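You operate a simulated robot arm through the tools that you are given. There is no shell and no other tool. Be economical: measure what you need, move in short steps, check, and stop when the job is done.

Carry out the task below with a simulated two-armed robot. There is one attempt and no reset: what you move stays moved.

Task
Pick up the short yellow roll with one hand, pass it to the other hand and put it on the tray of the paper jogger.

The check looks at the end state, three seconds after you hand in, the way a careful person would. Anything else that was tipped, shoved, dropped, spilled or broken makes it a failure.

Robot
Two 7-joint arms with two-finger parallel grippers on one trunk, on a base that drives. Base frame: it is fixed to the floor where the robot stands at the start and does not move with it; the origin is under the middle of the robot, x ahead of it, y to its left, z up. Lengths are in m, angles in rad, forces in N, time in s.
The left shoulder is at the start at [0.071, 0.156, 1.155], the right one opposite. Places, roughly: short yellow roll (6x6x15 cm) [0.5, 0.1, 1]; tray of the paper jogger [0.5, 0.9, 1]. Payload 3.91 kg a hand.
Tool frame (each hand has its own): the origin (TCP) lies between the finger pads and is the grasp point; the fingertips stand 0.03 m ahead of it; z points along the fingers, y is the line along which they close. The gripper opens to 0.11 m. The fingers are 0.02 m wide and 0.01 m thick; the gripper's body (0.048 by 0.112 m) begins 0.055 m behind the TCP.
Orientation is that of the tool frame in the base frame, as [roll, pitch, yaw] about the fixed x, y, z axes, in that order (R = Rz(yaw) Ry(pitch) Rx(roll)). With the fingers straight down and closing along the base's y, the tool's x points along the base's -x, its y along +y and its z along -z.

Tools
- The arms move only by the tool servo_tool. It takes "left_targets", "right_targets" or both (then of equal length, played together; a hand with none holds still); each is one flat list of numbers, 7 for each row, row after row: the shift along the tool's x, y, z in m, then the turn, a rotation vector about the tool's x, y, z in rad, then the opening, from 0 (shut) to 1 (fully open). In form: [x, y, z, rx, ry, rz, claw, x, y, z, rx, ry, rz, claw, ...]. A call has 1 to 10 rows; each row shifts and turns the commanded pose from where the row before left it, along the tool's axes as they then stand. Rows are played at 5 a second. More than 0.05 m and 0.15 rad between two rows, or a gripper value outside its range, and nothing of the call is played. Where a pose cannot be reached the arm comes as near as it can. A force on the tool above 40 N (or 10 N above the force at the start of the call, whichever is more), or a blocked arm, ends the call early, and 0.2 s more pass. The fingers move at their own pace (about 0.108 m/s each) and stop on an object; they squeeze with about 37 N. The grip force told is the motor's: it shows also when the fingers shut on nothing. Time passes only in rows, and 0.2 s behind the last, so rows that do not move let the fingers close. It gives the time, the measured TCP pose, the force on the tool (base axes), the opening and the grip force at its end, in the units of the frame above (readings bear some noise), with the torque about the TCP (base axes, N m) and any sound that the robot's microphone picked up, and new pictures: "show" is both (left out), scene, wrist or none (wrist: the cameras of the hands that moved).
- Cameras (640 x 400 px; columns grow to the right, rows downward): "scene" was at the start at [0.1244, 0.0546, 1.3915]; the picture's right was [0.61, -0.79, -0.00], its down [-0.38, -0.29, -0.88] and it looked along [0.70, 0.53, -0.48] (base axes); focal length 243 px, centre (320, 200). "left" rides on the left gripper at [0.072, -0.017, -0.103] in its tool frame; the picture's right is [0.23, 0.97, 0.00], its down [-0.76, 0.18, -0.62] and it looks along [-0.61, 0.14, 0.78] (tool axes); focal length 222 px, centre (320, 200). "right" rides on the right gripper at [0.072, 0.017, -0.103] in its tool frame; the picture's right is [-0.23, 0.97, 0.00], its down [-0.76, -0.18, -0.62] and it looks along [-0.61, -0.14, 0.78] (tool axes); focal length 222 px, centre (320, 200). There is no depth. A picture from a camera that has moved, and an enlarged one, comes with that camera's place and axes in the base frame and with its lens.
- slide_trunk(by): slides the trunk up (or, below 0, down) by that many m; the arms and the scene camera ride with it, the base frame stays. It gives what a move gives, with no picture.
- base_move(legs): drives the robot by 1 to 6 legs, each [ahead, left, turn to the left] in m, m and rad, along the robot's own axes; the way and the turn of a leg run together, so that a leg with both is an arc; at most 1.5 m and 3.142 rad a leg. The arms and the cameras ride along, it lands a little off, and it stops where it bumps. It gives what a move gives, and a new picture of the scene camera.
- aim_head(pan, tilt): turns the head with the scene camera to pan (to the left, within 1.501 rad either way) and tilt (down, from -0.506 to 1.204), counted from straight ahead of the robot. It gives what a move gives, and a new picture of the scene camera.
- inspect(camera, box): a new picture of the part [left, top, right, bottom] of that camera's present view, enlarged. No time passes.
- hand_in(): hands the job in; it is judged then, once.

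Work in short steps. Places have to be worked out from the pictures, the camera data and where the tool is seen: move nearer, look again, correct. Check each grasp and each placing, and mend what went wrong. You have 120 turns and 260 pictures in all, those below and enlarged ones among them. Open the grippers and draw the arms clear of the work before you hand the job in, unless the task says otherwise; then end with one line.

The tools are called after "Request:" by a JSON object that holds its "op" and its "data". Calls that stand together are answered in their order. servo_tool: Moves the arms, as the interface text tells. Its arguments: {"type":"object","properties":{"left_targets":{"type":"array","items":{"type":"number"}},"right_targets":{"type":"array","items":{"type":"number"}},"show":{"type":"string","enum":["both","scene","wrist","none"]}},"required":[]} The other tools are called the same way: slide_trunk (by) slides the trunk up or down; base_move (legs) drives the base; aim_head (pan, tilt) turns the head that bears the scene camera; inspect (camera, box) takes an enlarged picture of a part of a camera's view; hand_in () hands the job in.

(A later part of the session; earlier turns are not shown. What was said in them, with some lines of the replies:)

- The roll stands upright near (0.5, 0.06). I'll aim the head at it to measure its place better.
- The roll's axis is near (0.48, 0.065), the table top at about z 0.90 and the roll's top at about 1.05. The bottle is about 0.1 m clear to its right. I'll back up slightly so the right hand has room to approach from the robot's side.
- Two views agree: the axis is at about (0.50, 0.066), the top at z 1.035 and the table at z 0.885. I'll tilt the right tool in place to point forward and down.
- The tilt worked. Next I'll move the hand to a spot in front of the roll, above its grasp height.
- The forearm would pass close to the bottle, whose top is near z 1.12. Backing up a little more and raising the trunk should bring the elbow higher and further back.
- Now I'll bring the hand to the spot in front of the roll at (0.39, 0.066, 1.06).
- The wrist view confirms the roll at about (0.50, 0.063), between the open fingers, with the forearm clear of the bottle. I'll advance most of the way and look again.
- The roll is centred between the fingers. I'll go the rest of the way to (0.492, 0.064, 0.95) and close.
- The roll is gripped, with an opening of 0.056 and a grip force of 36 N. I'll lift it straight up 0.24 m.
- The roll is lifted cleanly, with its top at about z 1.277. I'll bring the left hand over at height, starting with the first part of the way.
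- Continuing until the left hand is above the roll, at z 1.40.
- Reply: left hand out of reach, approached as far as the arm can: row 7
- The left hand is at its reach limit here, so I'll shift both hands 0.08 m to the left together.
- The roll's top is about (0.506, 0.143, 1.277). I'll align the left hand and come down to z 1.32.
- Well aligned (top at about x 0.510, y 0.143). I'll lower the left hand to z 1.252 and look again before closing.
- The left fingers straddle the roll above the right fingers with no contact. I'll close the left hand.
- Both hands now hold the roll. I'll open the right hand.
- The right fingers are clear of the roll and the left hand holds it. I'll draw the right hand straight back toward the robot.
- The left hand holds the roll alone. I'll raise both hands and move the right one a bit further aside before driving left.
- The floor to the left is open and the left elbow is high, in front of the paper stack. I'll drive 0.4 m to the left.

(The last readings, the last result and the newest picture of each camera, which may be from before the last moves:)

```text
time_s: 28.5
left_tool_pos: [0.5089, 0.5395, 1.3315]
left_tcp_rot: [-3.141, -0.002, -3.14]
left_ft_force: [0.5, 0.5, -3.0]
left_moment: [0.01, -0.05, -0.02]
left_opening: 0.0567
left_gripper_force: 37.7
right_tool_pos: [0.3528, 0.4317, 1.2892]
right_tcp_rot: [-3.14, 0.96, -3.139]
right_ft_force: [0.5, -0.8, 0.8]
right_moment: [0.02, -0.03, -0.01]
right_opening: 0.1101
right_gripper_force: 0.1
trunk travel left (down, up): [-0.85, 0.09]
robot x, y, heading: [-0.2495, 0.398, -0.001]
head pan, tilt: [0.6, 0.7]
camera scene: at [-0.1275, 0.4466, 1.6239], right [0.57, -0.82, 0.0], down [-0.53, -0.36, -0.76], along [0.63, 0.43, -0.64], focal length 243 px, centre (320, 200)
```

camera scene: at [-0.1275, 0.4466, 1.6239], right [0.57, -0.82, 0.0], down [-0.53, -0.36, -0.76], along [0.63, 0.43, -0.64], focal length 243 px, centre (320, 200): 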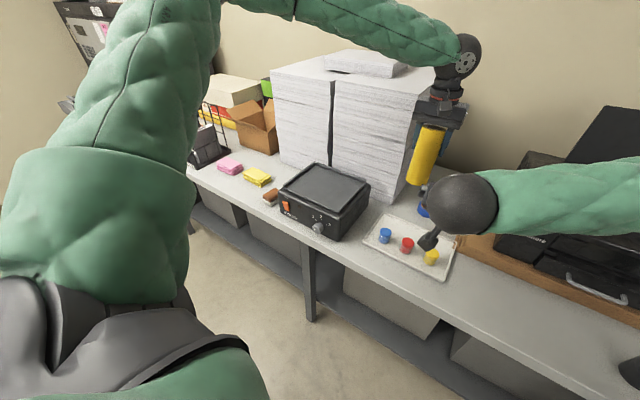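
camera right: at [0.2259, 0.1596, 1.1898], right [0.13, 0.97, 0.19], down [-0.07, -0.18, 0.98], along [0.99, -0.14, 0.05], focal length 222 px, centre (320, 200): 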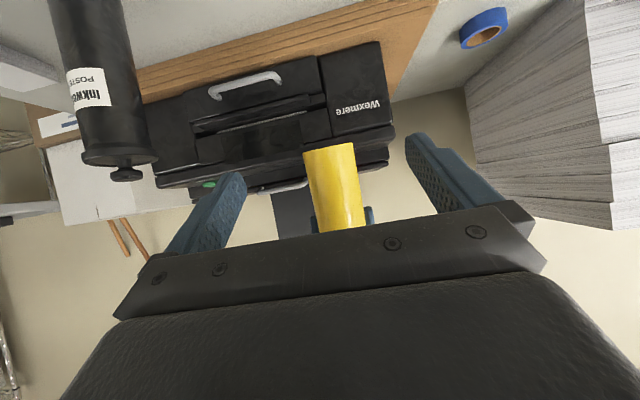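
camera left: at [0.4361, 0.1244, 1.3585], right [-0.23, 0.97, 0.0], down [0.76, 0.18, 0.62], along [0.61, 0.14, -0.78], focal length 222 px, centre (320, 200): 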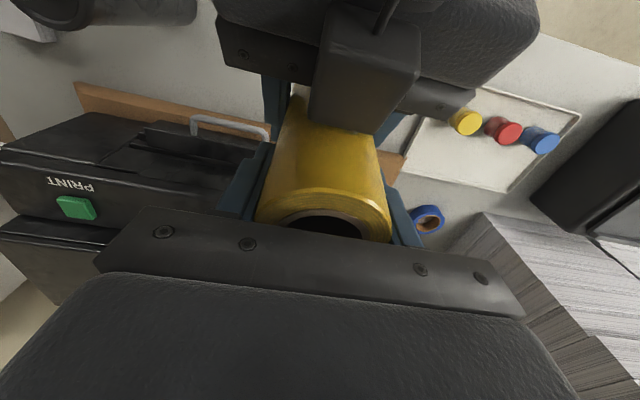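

Triangulating gives the tray centre at about (0.548, 0.883), z about 1.015. I'll drive another 0.25 m left and look down at it.

Request:
{"op": "base_move", "data": {"legs": [[0, 0.25, 0]]}}

Request:
{"op": "inspect", "data": {"camera": "left", "box": [0, 0, 640, 400]}}

Request:
{"op": "aim_head", "data": {"pan": 0.3, "tilt": 0.7}}

```text
time_s: 30.3
left_tool_pos: [0.5077, 0.7897, 1.3314]
left_tcp_rot: [-3.141, 0.001, -3.137]
left_ft_force: [-0.3, -0.4, -3.2]
left_moment: [0.02, -0.05, -0.03]
left_opening: 0.057
left_gripper_force: 37.0
right_tool_pos: [0.3518, 0.6807, 1.2905]
right_tcp_rot: [3.141, 0.96, -3.14]
right_ft_force: [1.0, 0.0, 0.2]
right_moment: [-0.01, 0.02, -0.04]
right_opening: 0.1096
right_gripper_force: 0.1
trunk travel left (down, up): [-0.85, 0.09]
robot x, y, heading: [-0.2479, 0.6477, 0.002]
head pan, tilt: [0.6, 0.7]
camera scene: at [-0.1281, 0.6946, 1.6239], right [0.57, -0.82, 0.0], down [-0.53, -0.37, -0.76], along [0.63, 0.43, -0.64], focal length 243 px, centre (320, 200)
```

scene: 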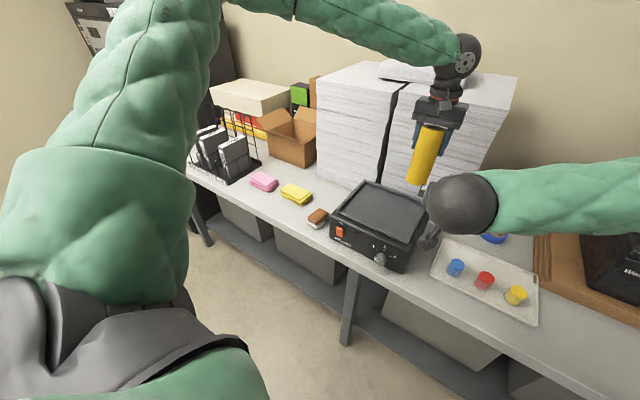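

```text
1.00 times, centred on (320, 200) of left (not enlarged: the box is as wide or as high as the picture)
camera zoom: at [0.4348, 0.7722, 1.4382], right [-0.23, 0.97, 0.0], down [0.76, 0.18, 0.62], along [0.61, 0.14, -0.78], focal length 222 px, centre (320, 200)
```

zoom: 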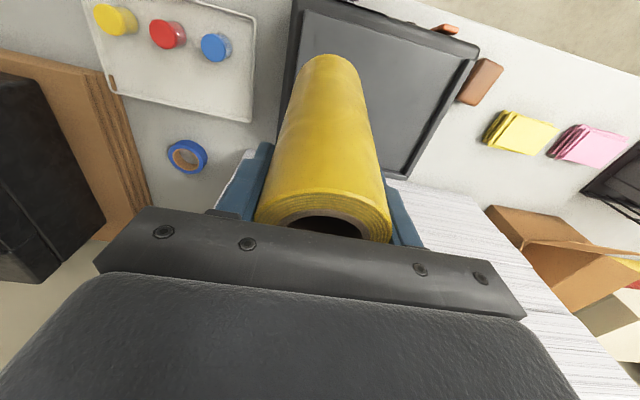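

```text
time_s: 31.1
left_tool_pos: [0.5077, 0.7919, 1.3329]
left_tcp_rot: [-3.14, -0.001, -3.136]
left_ft_force: [-0.1, 0.8, -3.3]
left_moment: [0.0, -0.04, 0.02]
left_opening: 0.057
left_gripper_force: 37.1
right_tool_pos: [0.3514, 0.6823, 1.2884]
right_tcp_rot: [-3.14, 0.961, -3.138]
right_ft_force: [-0.4, 0.3, 0.4]
right_moment: [0.02, -0.02, 0.0]
right_opening: 0.11
right_gripper_force: 0.0
trunk travel left (down, up): [-0.85, 0.09]
robot x, y, heading: [-0.2503, 0.6426, -0.0]
head pan, tilt: [0.3, 0.7]
camera scene: at [-0.117, 0.6735, 1.6238], right [0.3, -0.95, 0.0], down [-0.62, -0.19, -0.76], along [0.73, 0.23, -0.64], focal length 243 px, centre (320, 200)
```

scene: 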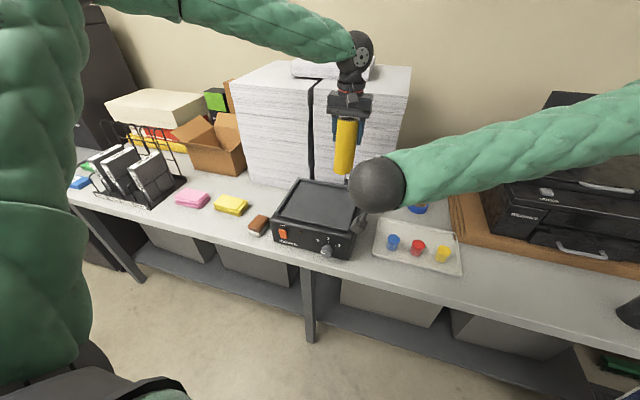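

The tray spans about x 0.43–0.63 and y 0.74–1.02, so I'll aim for (0.53, 0.88). I'll move over it and come part of the way down.

Request:
{"op": "servo_tool", "data": {"left_targets": [-0.007, 0.03, 0, 0, 0, 0, 0.2, -0.008, 0.03, 0, 0, 0, 0, 0.2, -0.007, 0.028, 0, 0, 0, 0, 0.2, 0, 0, 0.04, 0, 0, 0, 0.2, 0, 0, 0.04, 0, 0, 0, 0.2, 0, 0, 0.04, 0, 0, 0, 0.2]}}

Request:
{"op": "inspect", "data": {"camera": "scene", "box": [240, 80, 440, 280]}}

```text
time_s: 32.5
left_tool_pos: [0.5302, 0.8789, 1.2121]
left_tcp_rot: [3.141, 0.0, -3.138]
left_ft_force: [-0.2, -0.3, -3.0]
left_moment: [0.02, 0.01, 0.04]
left_opening: 0.0569
left_gripper_force: 37.1
right_tool_pos: [0.3519, 0.6814, 1.2894]
right_tcp_rot: [3.141, 0.96, -3.137]
right_ft_force: [0.0, -0.5, 0.2]
right_moment: [-0.04, -0.04, 0.02]
right_opening: 0.1097
right_gripper_force: 0.0
trunk travel left (down, up): [-0.85, 0.09]
robot x, y, heading: [-0.2484, 0.6477, -0.0]
head pan, tilt: [0.3, 0.7]
camera scene: at [-0.1159, 0.6728, 1.6238], right [0.3, -0.95, 0.0], down [-0.62, -0.19, -0.76], along [0.73, 0.23, -0.65], focal length 243 px, centre (320, 200)
camera left: at [0.457, 0.8613, 1.3171], right [-0.23, 0.97, 0.0], down [0.76, 0.18, 0.62], along [0.61, 0.14, -0.78], focal length 222 px, centre (320, 200)
```

scene: 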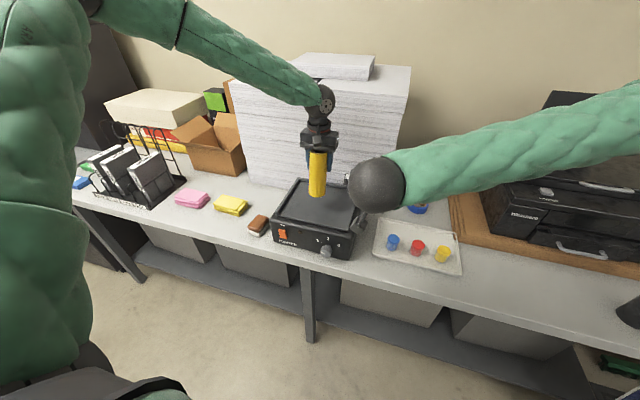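
left: 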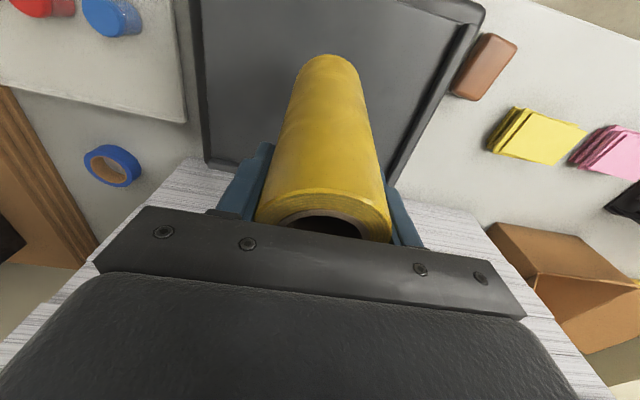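

```text
2.00 times, centred on (340, 180) of scene
camera zoom: at [-0.1159, 0.6728, 1.6238], right [0.3, -0.95, 0.0], down [-0.62, -0.19, -0.76], along [0.73, 0.23, -0.65], focal length 487 px, centre (280, 240)
```

zoom: 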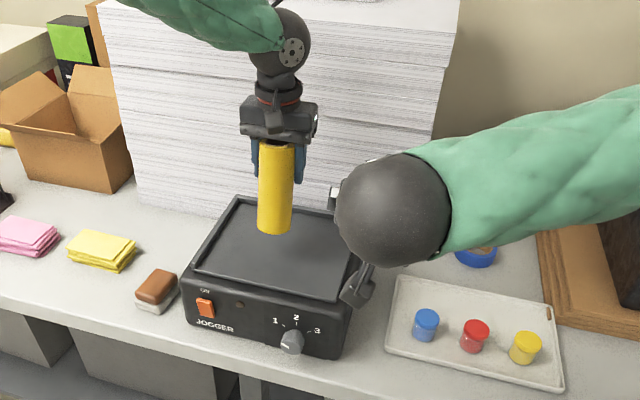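

Roughly centred over the tray and still above it. I'll descend in small steps, watching the force.

Request:
{"op": "servo_tool", "data": {"left_targets": [0, 0, 0.012, 0, 0, 0, 0.2, 0, 0, 0.012, 0, 0, 0, 0.2, 0, 0, 0.012, 0, 0, 0, 0.2, 0, 0, 0.006, 0, 0, 0, 0.2], "show": "none"}}

Request:
{"op": "inspect", "data": {"camera": "scene", "box": [260, 120, 380, 240]}}

```text
time_s: 33.5
left_tool_pos: [0.5294, 0.8771, 1.1715]
left_tcp_rot: [3.141, 0.0, -3.139]
left_ft_force: [-0.5, 0.3, -3.5]
left_moment: [-0.03, -0.04, 0.0]
left_opening: 0.0569
left_gripper_force: 37.4
right_tool_pos: [0.351, 0.6805, 1.2886]
right_tcp_rot: [3.14, 0.959, -3.139]
right_ft_force: [-0.5, 0.7, 0.2]
right_moment: [0.0, 0.0, 0.0]
right_opening: 0.11
right_gripper_force: 0.0
trunk travel left (down, up): [-0.85, 0.09]
robot x, y, heading: [-0.2515, 0.6513, -0.001]
head pan, tilt: [0.3, 0.7]
```

```text
3.33 times, centred on (320, 180) of scene
camera zoom: at [-0.1168, 0.6724, 1.6239], right [0.3, -0.95, 0.0], down [-0.62, -0.19, -0.76], along [0.73, 0.23, -0.64], focal length 811 px, centre (320, 267)
```

zoom: 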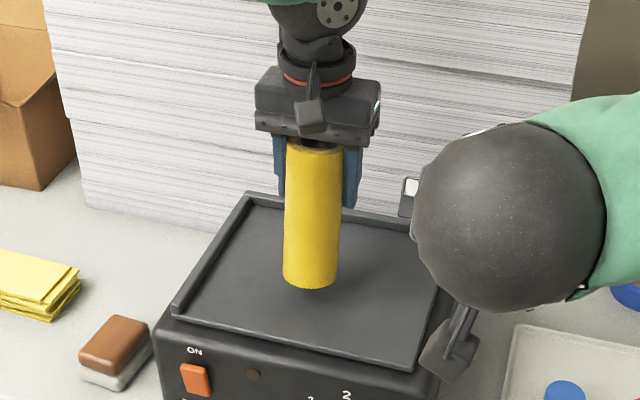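

A contact shadow shows about 2 cm still to go. I'll continue in 4 mm steps.

Request:
{"op": "servo_tool", "data": {"left_targets": [0, 0, 0.004, 0, 0, 0, 0.2, 0, 0, 0.004, 0, 0, 0, 0.2, 0, 0, 0.004, 0, 0, 0, 0.2, 0, 0, 0.003, 0, 0, 0, 0.2], "show": "none"}}

Request:
{"op": "inspect", "data": {"camera": "scene", "box": [260, 120, 380, 240]}}

```text
time_s: 34.5
left_tool_pos: [0.5309, 0.8781, 1.1546]
left_tcp_rot: [3.14, 0.0, -3.137]
left_ft_force: [0.6, -0.5, -2.5]
left_moment: [0.0, -0.08, 0.01]
left_opening: 0.0566
left_gripper_force: 36.8
right_tool_pos: [0.3528, 0.6809, 1.288]
right_tcp_rot: [-3.141, 0.958, -3.138]
right_ft_force: [-0.3, 0.7, 0.1]
right_moment: [0.01, -0.02, 0.02]
right_opening: 0.1101
right_gripper_force: 0.0
trunk travel left (down, up): [-0.85, 0.09]
robot x, y, heading: [-0.2522, 0.6506, 0.002]
head pan, tilt: [0.3, 0.7]
```

```text
3.33 times, centred on (320, 180) of scene
camera zoom: at [-0.1169, 0.6724, 1.6239], right [0.3, -0.95, 0.0], down [-0.62, -0.19, -0.76], along [0.73, 0.23, -0.64], focal length 811 px, centre (320, 267)
```

zoom: 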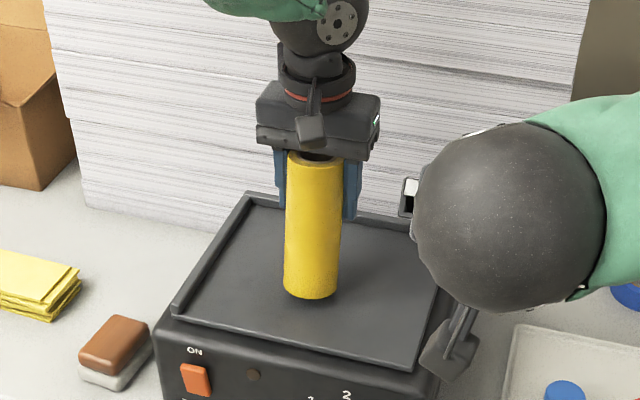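

Request:
{"op": "servo_tool", "data": {"left_targets": [0, 0, 0.003, 0, 0, 0, 0.2, 0, 0, 0.003, 0, 0, 0, 0.2, 0, 0, 0, 0, 0, 0, 0.2], "show": "none"}}

```text
time_s: 35.3
left_tool_pos: [0.5295, 0.8793, 1.151]
left_tcp_rot: [-3.14, 0.001, -3.137]
left_ft_force: [0.2, 0.8, 3.1]
left_moment: [0.04, -0.08, -0.01]
left_opening: 0.0567
left_gripper_force: 37.2
right_tool_pos: [0.3508, 0.6798, 1.2904]
right_tcp_rot: [-3.141, 0.962, -3.138]
right_ft_force: [-0.4, 0.3, -0.4]
right_moment: [0.03, 0.05, -0.02]
right_opening: 0.11
right_gripper_force: 0.2
trunk travel left (down, up): [-0.85, 0.09]
robot x, y, heading: [-0.2511, 0.6477, 0.009]
head pan, tilt: [0.3, 0.7]
```

The force turned upward by 6 N, so the roll is resting on the tray. I'll open the left hand gently without moving it.

Request:
{"op": "servo_tool", "data": {"left_targets": [0, 0, 0, 0, 0, 0, 0.5, 0, 0, 0, 0, 0, 0, 0.58, 0, 0, 0, 0, 0, 0, 0.75, 0, 0, 0, 0, 0, 0, 1, 0, 0, 0, 0, 0, 0, 1]}}

Request:
{"op": "inspect", "data": {"camera": "scene", "box": [260, 120, 380, 240]}}

```text
time_s: 36.5
left_tool_pos: [0.529, 0.8784, 1.1499]
left_tcp_rot: [-3.141, 0.0, -3.139]
left_ft_force: [0.6, -0.5, -0.3]
left_moment: [-0.01, 0.03, 0.03]
left_opening: 0.1099
left_gripper_force: 0.1
right_tool_pos: [0.3527, 0.6814, 1.2896]
right_tcp_rot: [3.141, 0.96, -3.137]
right_ft_force: [0.1, -0.9, 0.0]
right_moment: [-0.01, 0.04, -0.03]
right_opening: 0.11
right_gripper_force: 0.1
trunk travel left (down, up): [-0.85, 0.09]
robot x, y, heading: [-0.2509, 0.6467, 0.003]
head pan, tilt: [0.3, 0.7]
camera scene: at [-0.1172, 0.6723, 1.6239], right [0.3, -0.95, 0.0], down [-0.62, -0.19, -0.76], along [0.73, 0.23, -0.64], focal length 243 px, centre (320, 200)
camera left: at [0.456, 0.8608, 1.2553], right [-0.23, 0.97, 0.0], down [0.76, 0.18, 0.62], along [0.61, 0.14, -0.78], focal length 222 px, centre (320, 200)
```

scene: 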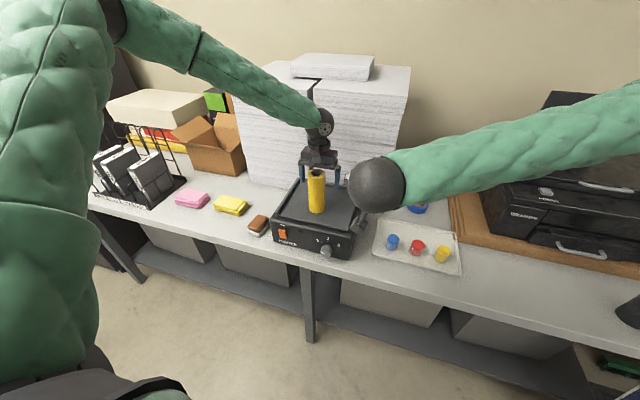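
left: 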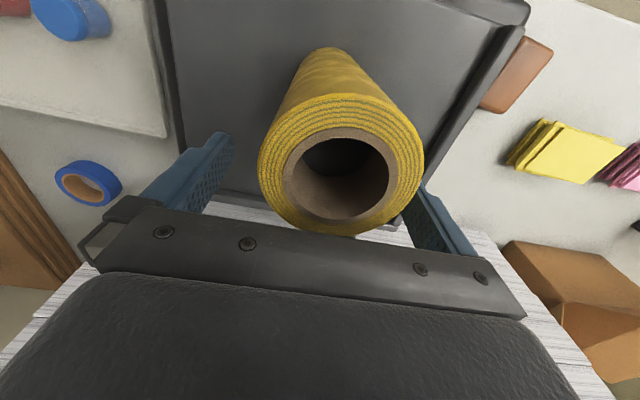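

```text
3.33 times, centred on (320, 180) of scene
camera zoom: at [-0.1172, 0.6723, 1.6239], right [0.3, -0.95, 0.0], down [-0.62, -0.19, -0.76], along [0.73, 0.23, -0.64], focal length 811 px, centre (320, 267)
```

zoom: 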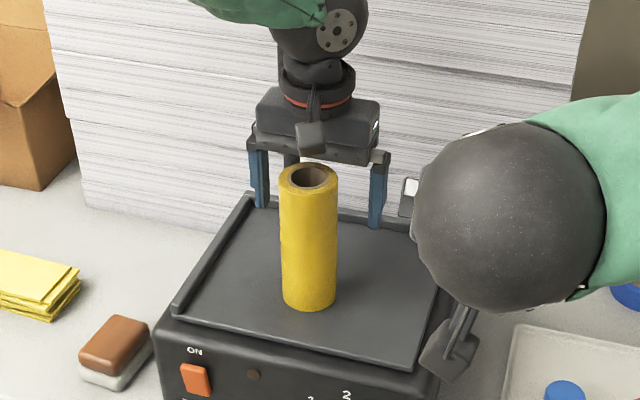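

The roll stands on the tray but seems to have shifted a little toward the robot. I'll wait a moment without moving to see whether it's still sliding.

Request:
{"op": "servo_tool", "data": {"left_targets": [0, 0, 0, 0, 0, 0, 1, 0, 0, 0, 0, 0, 0, 1, 0, 0, 0, 0, 0, 0, 1], "show": "wrist"}}

Request:
{"op": "inspect", "data": {"camera": "scene", "box": [260, 120, 380, 240]}}

```text
time_s: 37.3
left_tool_pos: [0.5293, 0.8798, 1.1513]
left_tcp_rot: [-3.14, -0.001, -3.139]
left_ft_force: [0.1, -1.0, -0.5]
left_moment: [-0.01, -0.03, -0.02]
left_opening: 0.11
left_gripper_force: 0.1
right_tool_pos: [0.3515, 0.681, 1.2896]
right_tcp_rot: [-3.141, 0.961, -3.138]
right_ft_force: [-0.7, -0.3, -0.1]
right_moment: [-0.02, -0.03, -0.01]
right_opening: 0.1103
right_gripper_force: 0.0
trunk travel left (down, up): [-0.85, 0.09]
robot x, y, heading: [-0.2536, 0.6473, 0.003]
head pan, tilt: [0.3, 0.7]
camera left: at [0.4559, 0.8608, 1.2553], right [-0.23, 0.97, 0.0], down [0.76, 0.18, 0.62], along [0.61, 0.14, -0.78], focal length 222 px, centre (320, 200)
```

left: 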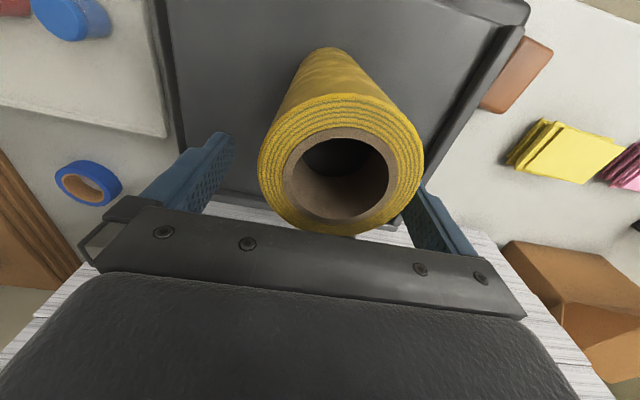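

```text
3.33 times, centred on (320, 180) of scene
camera zoom: at [-0.1173, 0.6723, 1.6239], right [0.3, -0.95, 0.0], down [-0.62, -0.19, -0.76], along [0.73, 0.23, -0.64], focal length 811 px, centre (320, 267)
```

zoom: 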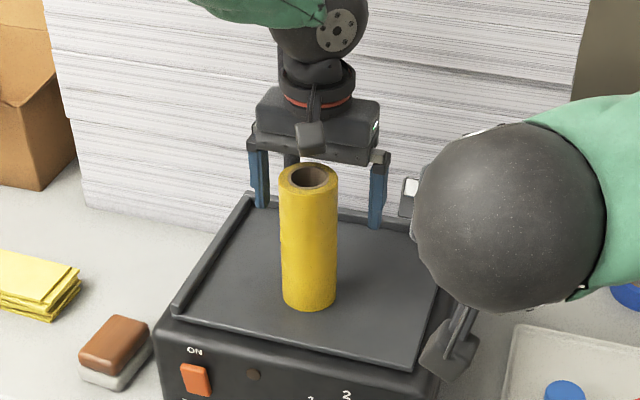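

It's stationary, upright and clear of the fingers. I'll raise the left hand straight up.

Request:
{"op": "servo_tool", "data": {"left_targets": [0, 0, -0.02, 0, 0, 0, 1, 0, 0, -0.03, 0, 0, 0, 1, 0, 0, -0.04, 0, 0, 0, 1, 0, 0, -0.04, 0, 0, 0, 1, 0, 0, -0.04, 0, 0, 0, 1]}}

Request:
{"op": "base_move", "data": {"legs": [[-0.25, 0, 0]]}}

Request:
{"op": "inspect", "data": {"camera": "scene", "box": [240, 100, 400, 260]}}

```text
time_s: 38.5
left_tool_pos: [0.5283, 0.8771, 1.3204]
left_tcp_rot: [3.139, -0.001, -3.138]
left_ft_force: [-0.4, 0.7, -0.2]
left_moment: [0.0, 0.02, 0.02]
left_opening: 0.11
left_gripper_force: 0.1
right_tool_pos: [0.3498, 0.6805, 1.29]
right_tcp_rot: [-3.142, 0.96, 3.142]
right_ft_force: [-0.7, -0.6, 0.1]
right_moment: [0.02, 0.02, 0.0]
right_opening: 0.1101
right_gripper_force: 0.0
trunk travel left (down, up): [-0.85, 0.09]
robot x, y, heading: [-0.2495, 0.6481, 0.006]
head pan, tilt: [0.3, 0.7]
camera scene: at [-0.1187, 0.6719, 1.6239], right [0.3, -0.95, 0.0], down [-0.61, -0.19, -0.77], along [0.73, 0.23, -0.64], focal length 243 px, centre (320, 200)
camera left: at [0.4547, 0.8602, 1.4259], right [-0.23, 0.97, 0.0], down [0.76, 0.18, 0.62], along [0.61, 0.14, -0.78], focal length 222 px, centre (320, 200)
```

scene: 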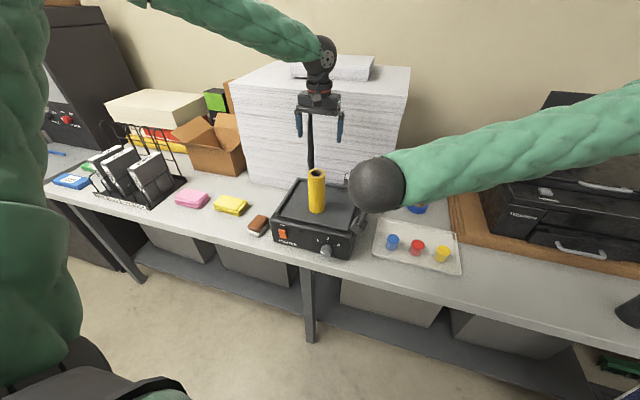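
left: 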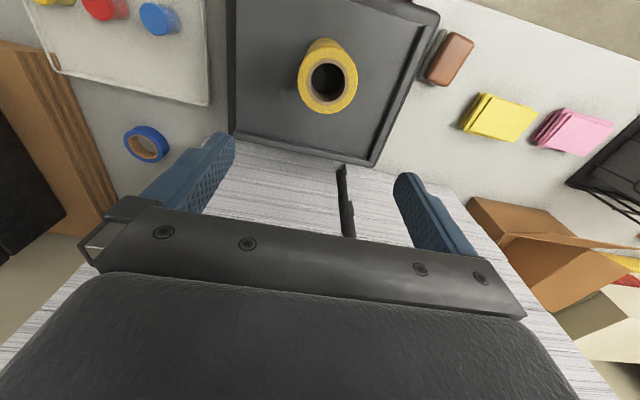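

```text
time_s: 40.3
left_tool_pos: [0.2988, 0.8785, 1.3249]
left_tcp_rot: [3.141, 0.007, -3.138]
left_ft_force: [-1.6, -0.5, 0.3]
left_moment: [-0.01, -0.04, 0.0]
left_opening: 0.11
left_gripper_force: 0.0
right_tool_pos: [0.1206, 0.6796, 1.294]
right_tcp_rot: [-3.141, 0.965, -3.139]
right_ft_force: [-0.6, 1.0, -0.3]
right_moment: [-0.01, 0.01, 0.01]
right_opening: 0.1101
right_gripper_force: 0.0
trunk travel left (down, up): [-0.85, 0.09]
robot x, y, heading: [-0.4712, 0.6465, 0.001]
head pan, tilt: [0.3, 0.7]
stopped in leg 1: the robot was blocked; the commanded pose is now the measured one
camera scene: at [-0.3495, 0.6713, 1.6249], right [0.3, -0.95, 0.0], down [-0.61, -0.19, -0.77], along [0.73, 0.23, -0.64], focal length 243 px, centre (320, 200)
```

scene: 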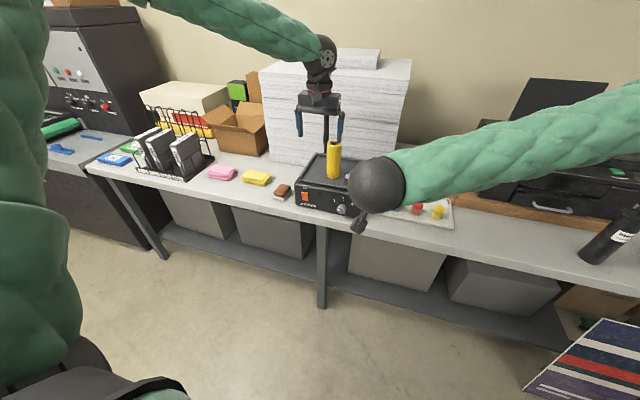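

```text
2.50 times, centred on (320, 180) of scene
camera zoom: at [-0.3495, 0.6713, 1.6249], right [0.3, -0.95, 0.0], down [-0.61, -0.19, -0.77], along [0.73, 0.23, -0.64], focal length 608 px, centre (320, 250)
```

zoom: 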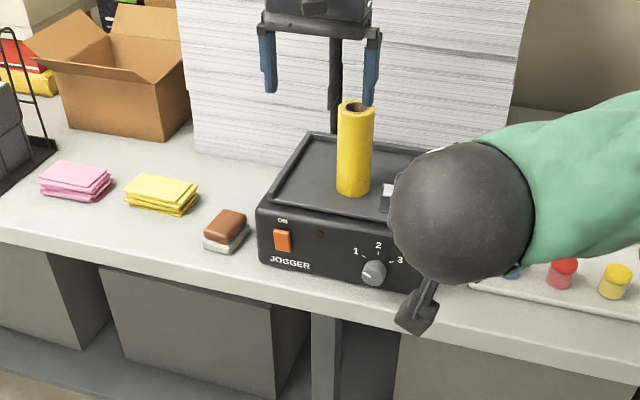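

The roll stands well on the tray. The backing was blocked by something behind the robot, so I'll ease forward off it and look around for any disturbance.

Request:
{"op": "base_move", "data": {"legs": [[0.06, 0, 0]]}}

Request:
{"op": "aim_head", "data": {"pan": 1.5, "tilt": 0.5}}

Request:
{"op": "aim_head", "data": {"pan": -1.5, "tilt": 0.5}}

Request:
{"op": "aim_head", "data": {"pan": 0.2, "tilt": 0.6}}

```text
time_s: 41.3
left_tool_pos: [0.36, 0.8781, 1.3238]
left_tcp_rot: [-3.142, 0.006, -3.138]
left_ft_force: [0.0, -0.1, 0.5]
left_moment: [-0.01, -0.03, 0.05]
left_opening: 0.1097
left_gripper_force: 0.0
right_tool_pos: [0.1822, 0.6808, 1.2934]
right_tcp_rot: [-3.141, 0.964, -3.138]
right_ft_force: [-0.5, -1.2, -0.3]
right_moment: [0.02, -0.01, 0.01]
right_opening: 0.1099
right_gripper_force: 0.0
trunk travel left (down, up): [-0.85, 0.09]
robot x, y, heading: [-0.4124, 0.6454, -0.002]
head pan, tilt: [0.3, 0.7]
camera scene: at [-0.2874, 0.672, 1.6248], right [0.3, -0.95, 0.0], down [-0.61, -0.19, -0.77], along [0.73, 0.23, -0.64], focal length 243 px, centre (320, 200)
```

scene: 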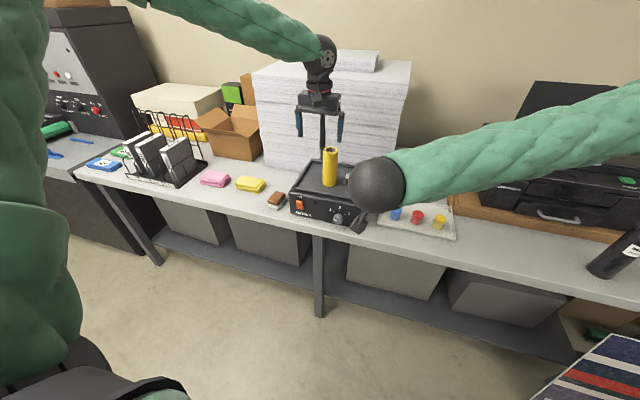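

```text
time_s: 42.7
left_tool_pos: [0.3663, 0.8765, 1.3194]
left_tcp_rot: [-3.141, -0.001, -3.137]
left_ft_force: [-0.3, 0.8, 0.3]
left_moment: [0.0, 0.0, -0.03]
left_opening: 0.11
left_gripper_force: 0.1
right_tool_pos: [0.1895, 0.6812, 1.2885]
right_tcp_rot: [3.141, 0.959, -3.138]
right_ft_force: [0.2, -0.6, -0.6]
right_moment: [-0.02, -0.01, 0.03]
right_opening: 0.1101
right_gripper_force: 0.1
trunk travel left (down, up): [-0.85, 0.09]
robot x, y, heading: [-0.4153, 0.6496, -0.001]
head pan, tilt: [1.499, 0.499]
camera scene: at [-0.354, 0.7376, 1.6415], right [1.0, -0.07, 0.0], down [-0.03, -0.48, -0.88], along [0.06, 0.88, -0.48], focal length 243 px, centre (320, 200)
```

scene: 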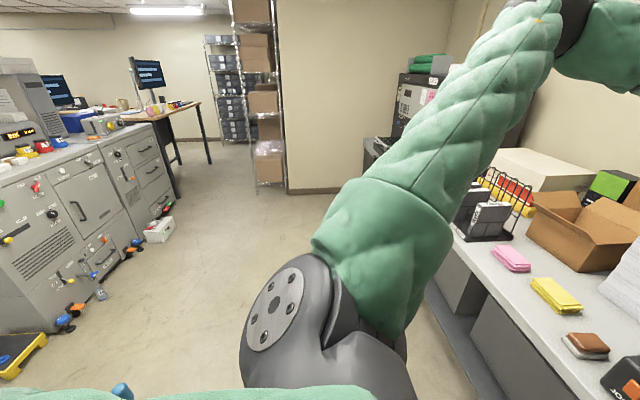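

```text
time_s: 45.3
left_tool_pos: [0.3654, 0.8779, 1.3207]
left_tcp_rot: [-3.141, 0.003, -3.138]
left_ft_force: [-0.4, 0.0, 0.0]
left_moment: [0.02, -0.02, 0.04]
left_opening: 0.1101
left_gripper_force: 0.1
right_tool_pos: [0.1871, 0.6809, 1.2891]
right_tcp_rot: [3.141, 0.96, -3.137]
right_ft_force: [0.2, 0.2, 0.3]
right_moment: [-0.02, -0.02, -0.01]
right_opening: 0.1096
right_gripper_force: 0.0
trunk travel left (down, up): [-0.85, 0.09]
robot x, y, heading: [-0.4163, 0.6452, 0.008]
head pan, tilt: [-1.499, 0.499]
camera scene: at [-0.3551, 0.556, 1.6417], right [-1.0, -0.08, 0.0], down [-0.04, 0.48, -0.88], along [0.07, -0.88, -0.48], focal length 243 px, centre (320, 200)
```

scene: 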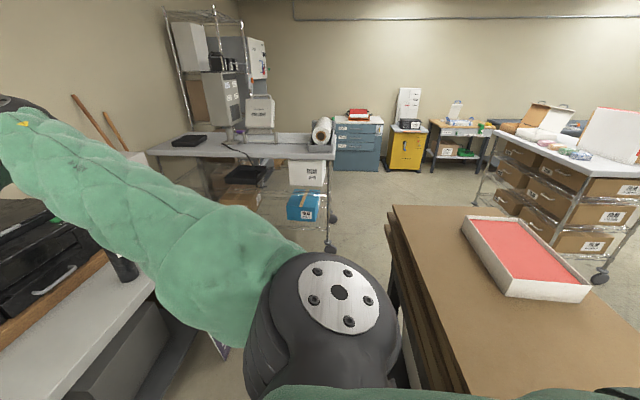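

```text
time_s: 47.0
left_tool_pos: [0.3667, 0.8786, 1.3203]
left_tcp_rot: [-3.14, 0.004, -3.139]
left_ft_force: [0.9, 0.8, -0.6]
left_moment: [0.02, -0.01, -0.01]
left_opening: 0.1102
left_gripper_force: 0.1
right_tool_pos: [0.1873, 0.6812, 1.2893]
right_tcp_rot: [3.141, 0.959, -3.137]
right_ft_force: [0.7, 0.4, 0.7]
right_moment: [0.01, 0.01, 0.02]
right_opening: 0.1098
right_gripper_force: 0.0
trunk travel left (down, up): [-0.85, 0.09]
robot x, y, heading: [-0.4156, 0.6471, 0.005]
head pan, tilt: [0.201, 0.6]
camera scene: at [-0.2753, 0.6646, 1.6325], right [0.2, -0.98, 0.0], down [-0.55, -0.11, -0.82], along [0.81, 0.17, -0.57], focal length 243 px, centre (320, 200)
```

scene: 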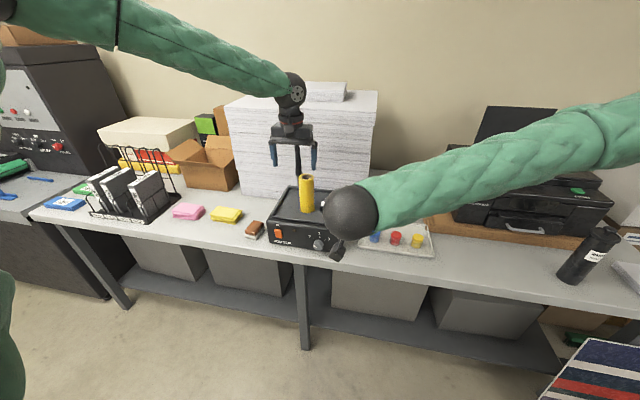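

What I bumped was the heavy wooden table behind, and nothing on it looks disturbed. One last close look at the roll and the bench.

Request:
{"op": "inspect", "data": {"camera": "scene", "box": [230, 120, 400, 270]}}

Request:
{"op": "inspect", "data": {"camera": "scene", "box": [440, 160, 640, 340]}}

```text
2.67 times, centred on (315, 195) of scene
camera zoom: at [-0.2753, 0.6646, 1.6325], right [0.2, -0.98, 0.0], down [-0.55, -0.11, -0.82], along [0.81, 0.17, -0.57], focal length 649 px, centre (333, 213)
```

zoom: 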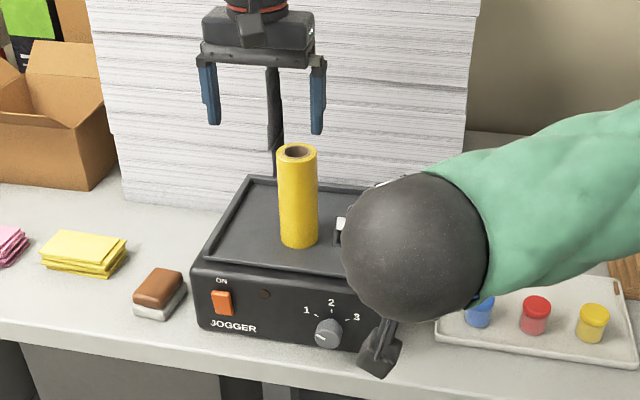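

```text
2.22 times, centred on (540, 250) of scene
camera zoom: at [-0.2753, 0.6646, 1.6325], right [0.2, -0.98, 0.0], down [-0.55, -0.11, -0.82], along [0.81, 0.17, -0.57], focal length 541 px, centre (-169, 89)
```

zoom: 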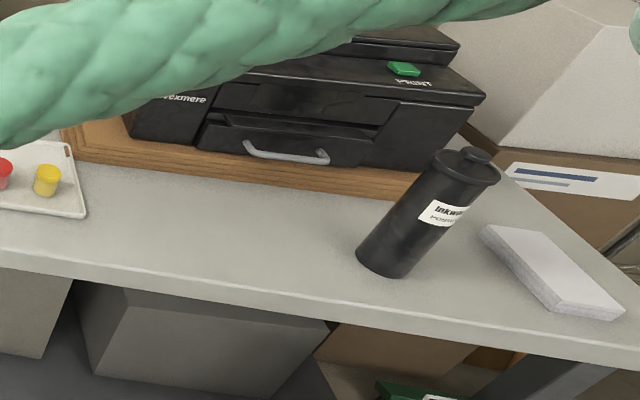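

The roll stands upright on the jogger tray, nothing else is disturbed, and both grippers are open and clear. Handing in.

Request:
{"op": "hand_in", "data": {}}

```text
The job is handed in.
```

I picked up the yellow roll with the right hand, passed it to the left in mid-air, and set it upright on the paper jogger's tray. While backing away I bumped the wooden table behind the robot; nothing on it looked disturbed.
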